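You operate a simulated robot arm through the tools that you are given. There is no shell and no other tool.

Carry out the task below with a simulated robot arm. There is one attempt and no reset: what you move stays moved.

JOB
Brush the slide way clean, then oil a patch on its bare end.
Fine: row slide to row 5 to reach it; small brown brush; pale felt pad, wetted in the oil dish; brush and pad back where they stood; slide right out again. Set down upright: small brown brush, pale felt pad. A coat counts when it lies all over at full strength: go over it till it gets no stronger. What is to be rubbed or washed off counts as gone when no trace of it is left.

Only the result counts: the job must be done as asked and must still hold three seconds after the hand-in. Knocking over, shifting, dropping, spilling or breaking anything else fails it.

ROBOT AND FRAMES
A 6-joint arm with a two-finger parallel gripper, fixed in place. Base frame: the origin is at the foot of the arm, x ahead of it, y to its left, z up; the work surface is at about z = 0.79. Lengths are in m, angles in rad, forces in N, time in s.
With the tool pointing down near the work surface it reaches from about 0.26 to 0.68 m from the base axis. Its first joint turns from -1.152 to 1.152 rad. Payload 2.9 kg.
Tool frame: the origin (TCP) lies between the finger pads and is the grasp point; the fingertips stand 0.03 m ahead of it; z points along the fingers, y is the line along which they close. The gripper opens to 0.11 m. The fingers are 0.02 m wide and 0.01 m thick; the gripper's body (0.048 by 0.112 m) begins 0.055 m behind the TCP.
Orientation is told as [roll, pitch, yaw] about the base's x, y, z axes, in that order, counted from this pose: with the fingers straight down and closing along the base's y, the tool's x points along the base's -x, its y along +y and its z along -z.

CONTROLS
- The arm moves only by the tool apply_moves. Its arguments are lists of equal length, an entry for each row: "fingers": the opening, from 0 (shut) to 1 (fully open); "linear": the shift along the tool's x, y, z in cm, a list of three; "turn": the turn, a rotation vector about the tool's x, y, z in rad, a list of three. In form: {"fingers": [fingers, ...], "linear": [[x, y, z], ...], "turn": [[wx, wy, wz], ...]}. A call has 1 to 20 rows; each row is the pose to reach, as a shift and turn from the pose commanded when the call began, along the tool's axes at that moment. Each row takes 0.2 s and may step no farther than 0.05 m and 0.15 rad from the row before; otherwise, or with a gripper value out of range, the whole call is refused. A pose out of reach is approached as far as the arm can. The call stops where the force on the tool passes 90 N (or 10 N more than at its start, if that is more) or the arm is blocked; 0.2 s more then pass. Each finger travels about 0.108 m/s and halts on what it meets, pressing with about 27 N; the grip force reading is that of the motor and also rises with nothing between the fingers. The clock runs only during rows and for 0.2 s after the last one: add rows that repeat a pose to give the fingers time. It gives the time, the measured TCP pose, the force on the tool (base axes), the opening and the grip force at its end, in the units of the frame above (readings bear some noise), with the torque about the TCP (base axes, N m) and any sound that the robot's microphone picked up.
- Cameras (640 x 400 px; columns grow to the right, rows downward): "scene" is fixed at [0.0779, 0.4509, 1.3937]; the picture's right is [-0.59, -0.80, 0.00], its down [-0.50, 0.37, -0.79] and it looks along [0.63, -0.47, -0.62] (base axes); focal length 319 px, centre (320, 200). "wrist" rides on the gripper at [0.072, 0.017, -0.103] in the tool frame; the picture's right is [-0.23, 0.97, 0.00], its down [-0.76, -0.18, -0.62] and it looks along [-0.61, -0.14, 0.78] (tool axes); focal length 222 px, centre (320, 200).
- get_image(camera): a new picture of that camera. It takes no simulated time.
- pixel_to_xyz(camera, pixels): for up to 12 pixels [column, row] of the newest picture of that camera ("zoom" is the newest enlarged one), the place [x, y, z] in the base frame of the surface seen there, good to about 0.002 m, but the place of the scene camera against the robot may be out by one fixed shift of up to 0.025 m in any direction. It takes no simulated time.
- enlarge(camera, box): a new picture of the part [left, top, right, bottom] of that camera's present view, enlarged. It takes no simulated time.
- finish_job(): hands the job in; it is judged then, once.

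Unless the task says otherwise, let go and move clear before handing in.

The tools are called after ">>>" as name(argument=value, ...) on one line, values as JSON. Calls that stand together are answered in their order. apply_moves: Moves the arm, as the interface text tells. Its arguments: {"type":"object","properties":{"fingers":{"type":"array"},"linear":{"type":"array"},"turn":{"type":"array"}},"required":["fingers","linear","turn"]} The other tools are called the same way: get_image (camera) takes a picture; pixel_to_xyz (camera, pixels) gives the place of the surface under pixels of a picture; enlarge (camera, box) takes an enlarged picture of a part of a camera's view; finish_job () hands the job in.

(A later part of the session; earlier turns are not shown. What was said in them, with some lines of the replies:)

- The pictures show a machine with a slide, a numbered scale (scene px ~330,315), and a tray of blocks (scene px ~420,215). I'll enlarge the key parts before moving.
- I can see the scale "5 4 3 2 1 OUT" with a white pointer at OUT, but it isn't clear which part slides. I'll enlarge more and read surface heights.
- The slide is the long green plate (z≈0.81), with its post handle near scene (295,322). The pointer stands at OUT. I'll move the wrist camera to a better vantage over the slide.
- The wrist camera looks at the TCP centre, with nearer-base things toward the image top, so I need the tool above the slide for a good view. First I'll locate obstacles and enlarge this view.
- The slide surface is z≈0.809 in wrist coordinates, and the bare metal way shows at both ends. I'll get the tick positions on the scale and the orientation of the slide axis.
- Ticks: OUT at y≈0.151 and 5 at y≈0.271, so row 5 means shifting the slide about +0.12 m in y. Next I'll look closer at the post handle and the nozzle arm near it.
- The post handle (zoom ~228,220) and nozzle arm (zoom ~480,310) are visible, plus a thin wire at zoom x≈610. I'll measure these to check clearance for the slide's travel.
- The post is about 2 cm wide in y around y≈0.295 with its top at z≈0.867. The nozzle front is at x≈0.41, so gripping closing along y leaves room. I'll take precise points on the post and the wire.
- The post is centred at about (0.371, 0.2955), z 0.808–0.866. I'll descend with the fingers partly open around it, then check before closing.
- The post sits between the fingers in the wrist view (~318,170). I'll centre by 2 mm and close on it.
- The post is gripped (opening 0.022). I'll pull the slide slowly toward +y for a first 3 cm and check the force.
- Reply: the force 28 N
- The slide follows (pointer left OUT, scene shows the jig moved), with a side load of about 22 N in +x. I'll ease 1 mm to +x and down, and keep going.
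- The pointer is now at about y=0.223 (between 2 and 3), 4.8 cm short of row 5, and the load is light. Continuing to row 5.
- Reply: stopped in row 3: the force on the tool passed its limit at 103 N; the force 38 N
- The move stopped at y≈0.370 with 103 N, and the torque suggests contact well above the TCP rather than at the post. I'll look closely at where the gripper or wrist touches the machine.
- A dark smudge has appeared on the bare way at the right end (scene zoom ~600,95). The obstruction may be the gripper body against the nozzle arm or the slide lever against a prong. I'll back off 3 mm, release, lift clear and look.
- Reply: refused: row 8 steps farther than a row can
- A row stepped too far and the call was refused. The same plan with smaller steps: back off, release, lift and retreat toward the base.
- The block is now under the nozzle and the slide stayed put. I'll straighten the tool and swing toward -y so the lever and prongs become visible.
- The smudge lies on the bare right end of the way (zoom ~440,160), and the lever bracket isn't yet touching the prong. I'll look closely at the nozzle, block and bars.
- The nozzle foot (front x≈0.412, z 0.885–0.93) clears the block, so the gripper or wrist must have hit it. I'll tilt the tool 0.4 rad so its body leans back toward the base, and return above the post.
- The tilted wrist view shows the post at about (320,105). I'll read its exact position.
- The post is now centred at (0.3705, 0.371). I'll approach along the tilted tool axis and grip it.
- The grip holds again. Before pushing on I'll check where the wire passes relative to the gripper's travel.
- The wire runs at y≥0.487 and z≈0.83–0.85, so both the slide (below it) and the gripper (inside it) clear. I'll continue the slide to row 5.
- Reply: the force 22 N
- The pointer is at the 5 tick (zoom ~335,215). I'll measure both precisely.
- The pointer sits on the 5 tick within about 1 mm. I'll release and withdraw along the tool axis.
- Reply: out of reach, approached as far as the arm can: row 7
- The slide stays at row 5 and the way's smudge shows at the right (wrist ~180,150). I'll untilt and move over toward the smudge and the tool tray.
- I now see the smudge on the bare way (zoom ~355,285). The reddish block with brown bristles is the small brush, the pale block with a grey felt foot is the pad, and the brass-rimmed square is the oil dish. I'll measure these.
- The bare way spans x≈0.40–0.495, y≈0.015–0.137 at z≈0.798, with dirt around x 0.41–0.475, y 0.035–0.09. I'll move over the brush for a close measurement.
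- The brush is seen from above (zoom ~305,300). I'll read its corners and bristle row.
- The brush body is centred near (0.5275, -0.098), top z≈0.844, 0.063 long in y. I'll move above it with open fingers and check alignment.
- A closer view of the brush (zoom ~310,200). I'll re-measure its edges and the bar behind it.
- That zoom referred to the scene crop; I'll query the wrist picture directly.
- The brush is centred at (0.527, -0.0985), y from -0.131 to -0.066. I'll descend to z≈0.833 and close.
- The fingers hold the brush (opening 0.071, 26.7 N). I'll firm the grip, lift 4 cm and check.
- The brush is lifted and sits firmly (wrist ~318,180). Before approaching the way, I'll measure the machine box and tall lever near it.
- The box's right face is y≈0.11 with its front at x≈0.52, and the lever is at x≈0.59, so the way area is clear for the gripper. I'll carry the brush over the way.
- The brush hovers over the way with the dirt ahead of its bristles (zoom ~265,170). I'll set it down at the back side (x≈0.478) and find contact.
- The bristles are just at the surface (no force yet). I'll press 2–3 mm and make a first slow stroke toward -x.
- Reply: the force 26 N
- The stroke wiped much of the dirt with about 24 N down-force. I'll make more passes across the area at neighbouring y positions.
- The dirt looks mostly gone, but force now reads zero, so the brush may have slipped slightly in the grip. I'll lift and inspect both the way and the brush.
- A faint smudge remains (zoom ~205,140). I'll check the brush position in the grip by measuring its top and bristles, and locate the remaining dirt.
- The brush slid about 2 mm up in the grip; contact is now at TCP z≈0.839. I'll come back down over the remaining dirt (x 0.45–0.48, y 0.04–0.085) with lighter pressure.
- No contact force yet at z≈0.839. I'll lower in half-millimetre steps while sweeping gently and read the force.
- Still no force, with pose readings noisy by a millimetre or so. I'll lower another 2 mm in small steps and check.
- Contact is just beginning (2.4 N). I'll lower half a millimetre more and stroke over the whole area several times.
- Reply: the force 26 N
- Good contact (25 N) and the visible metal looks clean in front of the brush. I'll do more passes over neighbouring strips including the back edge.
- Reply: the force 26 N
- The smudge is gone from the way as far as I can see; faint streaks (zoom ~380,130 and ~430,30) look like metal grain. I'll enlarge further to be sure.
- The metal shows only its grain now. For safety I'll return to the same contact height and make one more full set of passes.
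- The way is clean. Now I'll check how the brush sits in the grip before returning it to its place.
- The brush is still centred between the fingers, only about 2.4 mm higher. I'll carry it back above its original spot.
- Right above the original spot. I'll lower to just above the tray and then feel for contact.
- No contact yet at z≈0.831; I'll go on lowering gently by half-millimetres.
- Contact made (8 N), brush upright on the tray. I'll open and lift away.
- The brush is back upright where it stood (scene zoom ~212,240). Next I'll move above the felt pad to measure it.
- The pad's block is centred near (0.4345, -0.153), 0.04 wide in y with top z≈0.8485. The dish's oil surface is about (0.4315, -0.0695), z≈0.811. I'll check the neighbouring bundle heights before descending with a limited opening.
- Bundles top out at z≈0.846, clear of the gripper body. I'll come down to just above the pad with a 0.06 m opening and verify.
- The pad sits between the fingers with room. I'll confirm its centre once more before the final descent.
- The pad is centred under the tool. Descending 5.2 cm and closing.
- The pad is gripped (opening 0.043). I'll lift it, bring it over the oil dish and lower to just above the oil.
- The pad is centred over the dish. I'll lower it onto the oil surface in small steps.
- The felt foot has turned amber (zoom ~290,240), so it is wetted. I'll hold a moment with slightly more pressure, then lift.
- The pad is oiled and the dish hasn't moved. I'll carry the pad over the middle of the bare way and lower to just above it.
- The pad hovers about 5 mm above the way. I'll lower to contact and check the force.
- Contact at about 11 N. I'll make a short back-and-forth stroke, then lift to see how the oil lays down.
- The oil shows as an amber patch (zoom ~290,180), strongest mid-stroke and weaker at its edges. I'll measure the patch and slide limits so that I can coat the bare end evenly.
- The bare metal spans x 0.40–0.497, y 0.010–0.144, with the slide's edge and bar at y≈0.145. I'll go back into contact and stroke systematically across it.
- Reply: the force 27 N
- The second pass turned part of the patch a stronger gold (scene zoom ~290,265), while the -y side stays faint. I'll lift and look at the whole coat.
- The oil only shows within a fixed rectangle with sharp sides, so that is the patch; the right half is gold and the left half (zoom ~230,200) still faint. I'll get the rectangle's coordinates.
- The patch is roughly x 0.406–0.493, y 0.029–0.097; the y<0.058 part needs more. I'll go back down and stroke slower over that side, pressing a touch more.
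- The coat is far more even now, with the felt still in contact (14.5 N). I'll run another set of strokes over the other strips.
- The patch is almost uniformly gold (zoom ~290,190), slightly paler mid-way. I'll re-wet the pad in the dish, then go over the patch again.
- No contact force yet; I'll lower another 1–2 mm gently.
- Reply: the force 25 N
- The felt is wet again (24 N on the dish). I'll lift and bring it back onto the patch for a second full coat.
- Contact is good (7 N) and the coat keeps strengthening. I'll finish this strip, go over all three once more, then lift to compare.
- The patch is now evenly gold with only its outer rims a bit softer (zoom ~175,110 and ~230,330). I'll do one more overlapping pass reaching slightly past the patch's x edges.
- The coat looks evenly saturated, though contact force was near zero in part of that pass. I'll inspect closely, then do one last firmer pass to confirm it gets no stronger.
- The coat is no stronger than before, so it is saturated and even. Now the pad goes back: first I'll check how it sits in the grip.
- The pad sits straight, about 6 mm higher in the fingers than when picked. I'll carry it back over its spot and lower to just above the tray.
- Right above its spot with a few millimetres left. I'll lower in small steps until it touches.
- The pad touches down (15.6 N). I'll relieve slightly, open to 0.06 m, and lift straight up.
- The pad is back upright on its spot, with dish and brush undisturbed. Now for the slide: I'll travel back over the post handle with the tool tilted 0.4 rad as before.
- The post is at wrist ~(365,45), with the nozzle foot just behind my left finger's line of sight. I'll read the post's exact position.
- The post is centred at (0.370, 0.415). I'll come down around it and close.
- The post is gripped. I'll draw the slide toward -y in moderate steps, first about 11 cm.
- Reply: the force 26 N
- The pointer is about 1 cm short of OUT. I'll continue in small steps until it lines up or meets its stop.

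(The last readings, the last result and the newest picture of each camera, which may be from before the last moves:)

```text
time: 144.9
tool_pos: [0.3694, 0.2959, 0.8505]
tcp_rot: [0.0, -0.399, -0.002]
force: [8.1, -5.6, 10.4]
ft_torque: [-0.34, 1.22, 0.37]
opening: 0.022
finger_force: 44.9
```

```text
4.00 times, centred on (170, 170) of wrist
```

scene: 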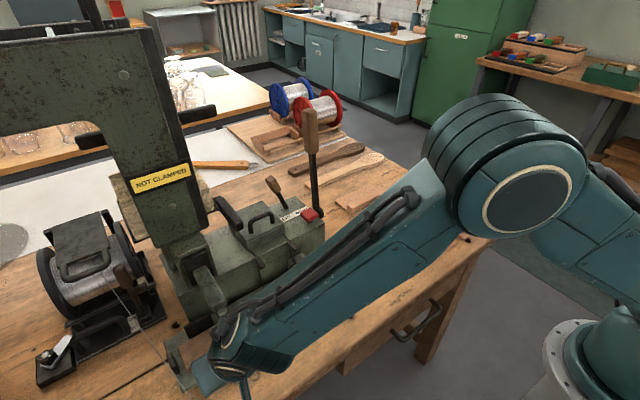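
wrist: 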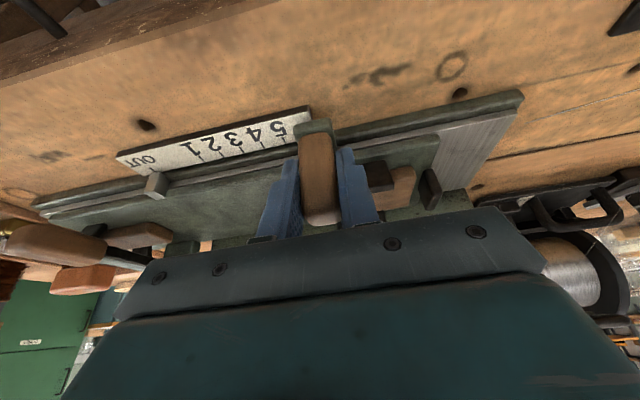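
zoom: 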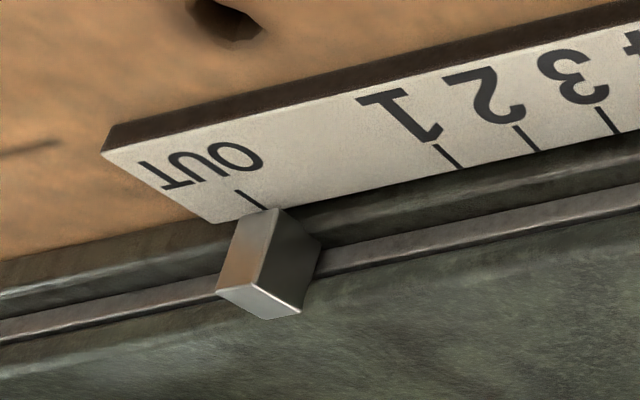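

The pointer is within about a millimetre of the OUT tick. I'll nudge a little further to see whether the end stop is reached.

>>> apply_moves(fingers=[0.1, 0.1, 0.1], linear=[[0, -0.1, 0], [0, -0.2, 0], [0, -0.2, 0]], turn=[[0, 0, 0], [0, 0, 0], [0, 0, 0]])

>>> get_image(camera="wrist")

>>> enlarge(camera="wrist", box=[100, 120, 240, 220])

```text
time: 145.7
tool_pos: [0.3667, 0.2948, 0.849]
tcp_rot: [0.001, -0.397, 0.001]
force: [-3.2, 1.1, 11.5]
ft_torque: [-1.1, -0.06, -0.55]
opening: 0.0219
finger_force: 44.7
```

```text
taken
```

wrist: 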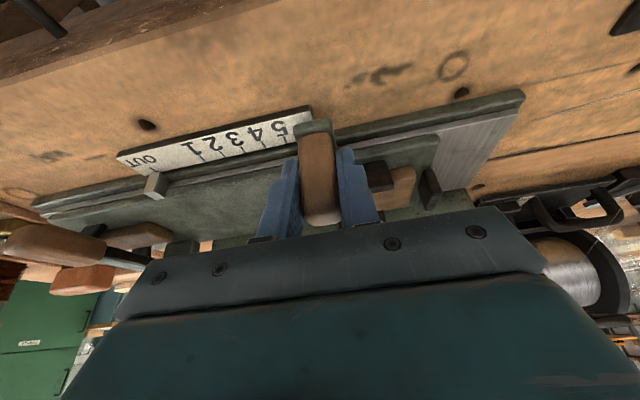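

```text
4.00 times, centred on (170, 170) of wrist
```

zoom: 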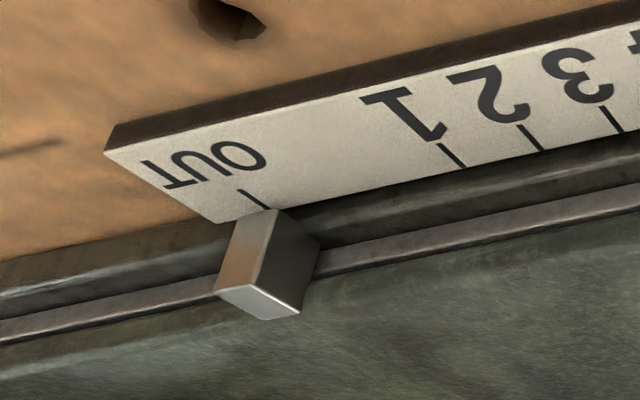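

It moved perhaps 1 mm more, and the pointer is on the OUT tick. One more small push to confirm the stop.

>>> apply_moves(fingers=[0.1, 0.1, 0.1], linear=[[0, -0.1, 0], [0, -0.2, 0], [0, -0.2, 0]], turn=[[0, 0, 0], [0, 0, 0], [0, 0, 0]])

>>> enlarge(camera="wrist", box=[100, 120, 240, 220])

```text
time: 146.5
tool_pos: [0.3687, 0.2953, 0.8498]
tcp_rot: [0.006, -0.4, 0.0]
force: [6.5, 20.7, -6.2]
ft_torque: [-1.6, 0.66, -0.77]
opening: 0.0221
finger_force: 45.0
```

```text
4.00 times, centred on (170, 170) of wrist
```

zoom: 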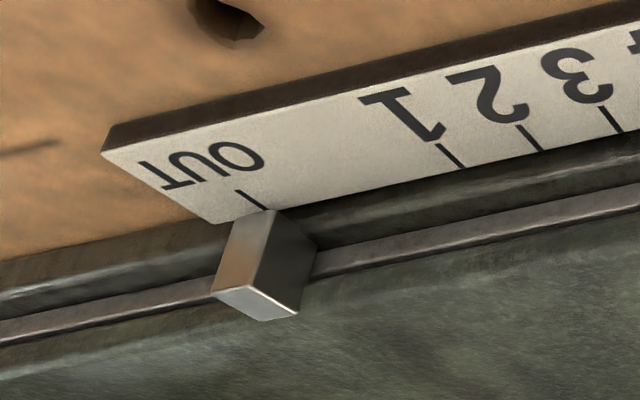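

The y-force now reads about 21 N against the stop, so the slide is fully out. I'll release and withdraw along the tool axis.

>>> apply_moves(fingers=[0.25, 0.4, 0.45, 0.45, 0.45, 0.45, 0.45, 0.45, 0.45, 0.45], linear=[[0, 0.2, 0], [0, 0.3, 0], [0, 0.3, 0], [0, 0.3, -3], [0, 0.3, -7], [0, 0.3, -11], [0, -2, -14], [0, -5, -17], [0, -8, -19], [0, -8, -19]], turn=[[0, 0, 0], [0, 0, 0], [0, 0, 0], [0, 0, 0], [0, 0, 0], [0, 0, 0], [0, 0, 0], [0, 0, 0], [0, 0, 0], [0, 0, 0]])

>>> get_image(camera="wrist")

>>> enlarge(camera="wrist", box=[180, 40, 420, 180])

>>> get_image(camera="scene")

```text
time: 148.7
tool_pos: [0.2956, 0.2112, 1.023]
tcp_rot: [0.0, -0.399, 0.001]
force: [-0.2, 0.2, -0.3]
ft_torque: [0.0, 0.01, -0.01]
opening: 0.0495
finger_force: 0.0
```

```text
taken
```

wrist: 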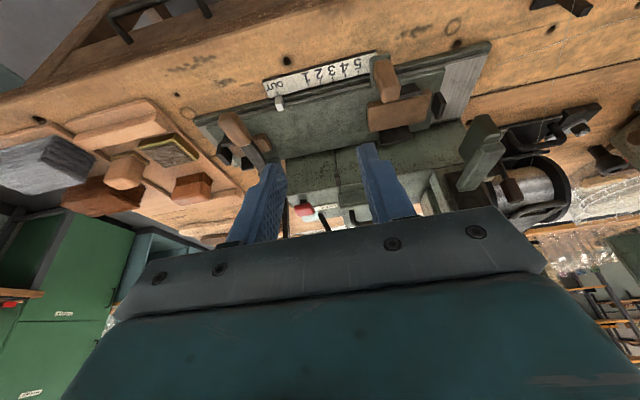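

```text
2.67 times, centred on (300, 110) of wrist
```

zoom: 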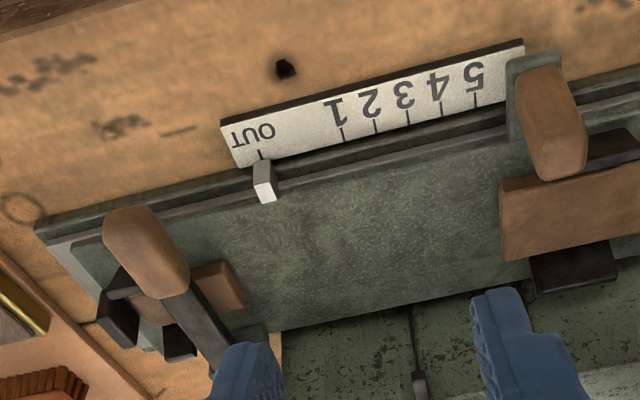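

```text
taken
```

scene: 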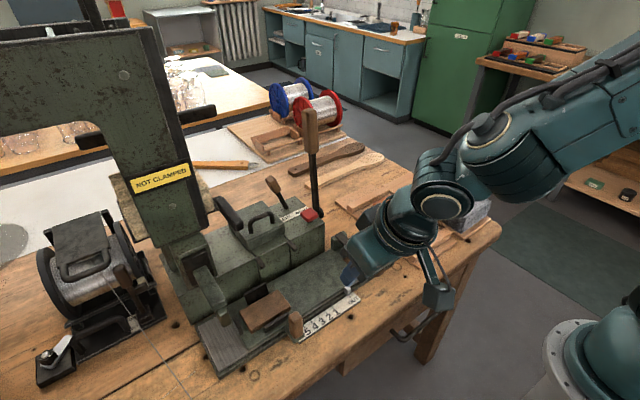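

The pointer is back on OUT and everything looks in order. I'll return the arm to its starting pose and check the whole scene against the start.

>>> apply_moves(fingers=[0.45, 0.6, 0.8, 1, 1, 1, 1, 1, 1], linear=[[-1, -2.5, -2.5], [-3.5, -5, -4], [-6.5, -7.5, -4.5], [-9.5, -10, -4.5], [-12.5, -12.5, -4.5], [-15.5, -15, -4.5], [-18, -17.5, -4.5], [-19.3, -19, -4.5], [-19.3, -19, -4.5]], turn=[[0, 0.05, 0], [0, 0.1, 0], [0, 0.15, 0], [0, 0.2, 0], [0, 0.25, 0], [0, 0.3, 0], [0, 0.35, 0], [0, 0.4, 0], [0, 0.4, 0]])

>>> get_image(camera="scene")

>>> get_image(camera="wrist")

>>> enlarge(camera="scene", box=[180, 220, 400, 390])

>>> enlarge(camera="scene", box=[330, 160, 510, 280])

>>> enlarge(camera="wrist", box=[290, 0, 400, 110])

```text
time: 150.7
tool_pos: [0.4561, 0.0236, 1.1416]
tcp_rot: [0.001, 0.001, 0.001]
force: [-0.1, -0.7, 0.1]
ft_torque: [0.01, -0.01, 0.0]
opening: 0.11
finger_force: 0.2
```

```text
taken
```

scene: 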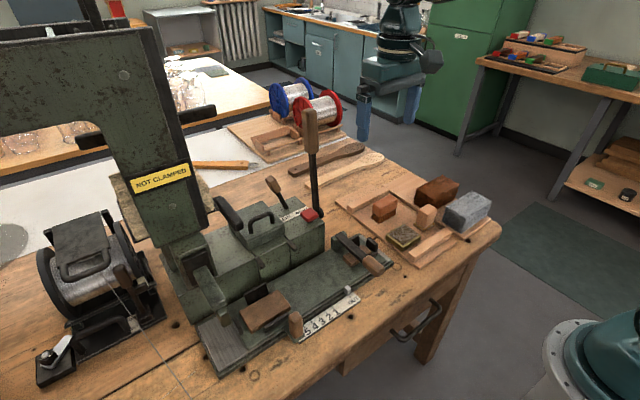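

```text
taken
```

wrist: 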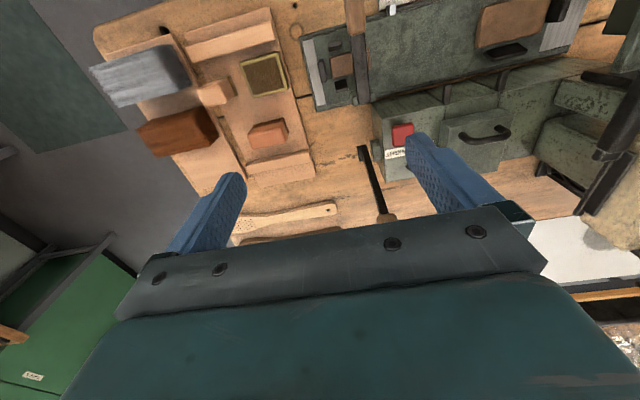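

```text
2.35 times, centred on (290, 305) of scene
```

zoom: 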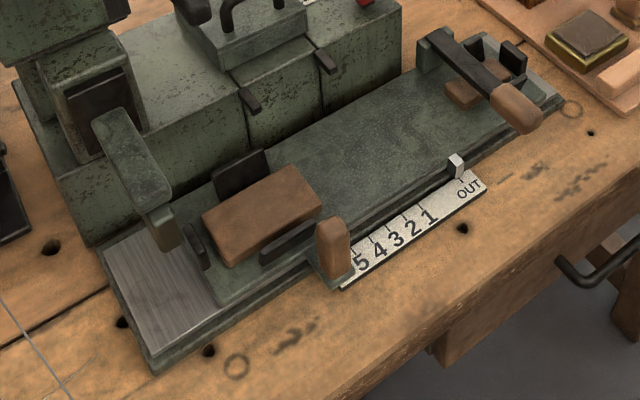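

```text
3.33 times, centred on (420, 220) of scene
```

zoom: 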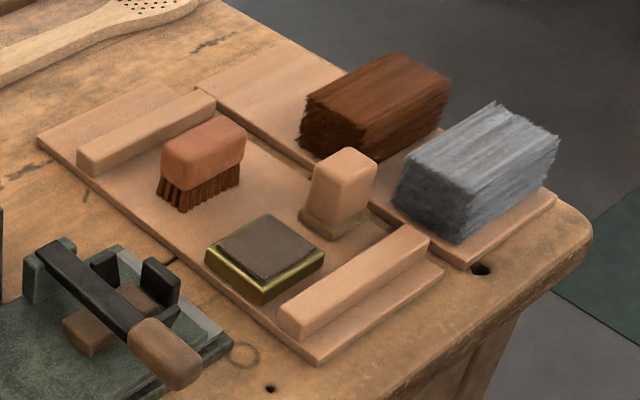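

```text
3.64 times, centred on (345, 55) of wrist
```

zoom: 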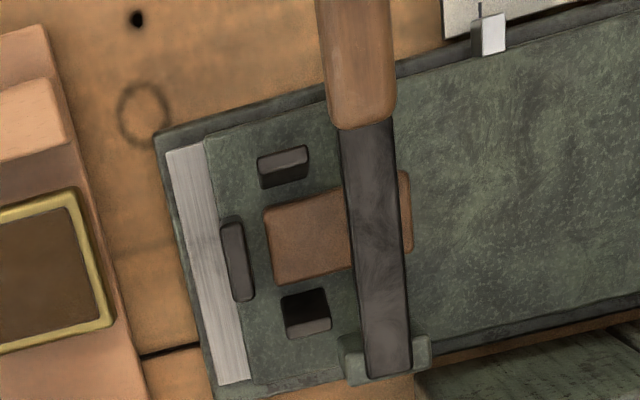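

All looks as it should: the slide pointer is on OUT (zoom ~455,165), the post and jigs are where they began, and the brush and pad stand upright on their spots (tray zoom ~203,160 and ~342,190). Nothing else has moved and the gripper is clear, so I'm handing the job in.

>>> finish_job()

```text
The job is handed in.
```

I brushed the slide way clean, oiled the patch on its bare end, and handed the job in. I don't have the judging result.

- **Slide:** I moved it to row 5 by its wooden post and later pushed it back to the stop at OUT. The pointer sits on the OUT tick, as at the start.
- **Cleaning:** I went over the dark smudge with the small brown brush until only the metal's grain showed. Then I made one more set of passes.
- **Oil:** I wetted the felt pad in the dish twice and went over the patch until it was evenly gold. A last, firmer pass made it no stronger.
- **Brush and pad:** Both are back upright where they stood. The dish and bundles look unmoved in the final pictures.

One thing went wrong on the way. During the first push to row 5, something on the arm caught at 103 N and the move stopped. I think the gripper touched the nozzle arm. I backed off, tilted the tool clear and finished the move. I saw no damage or shift afterwards.
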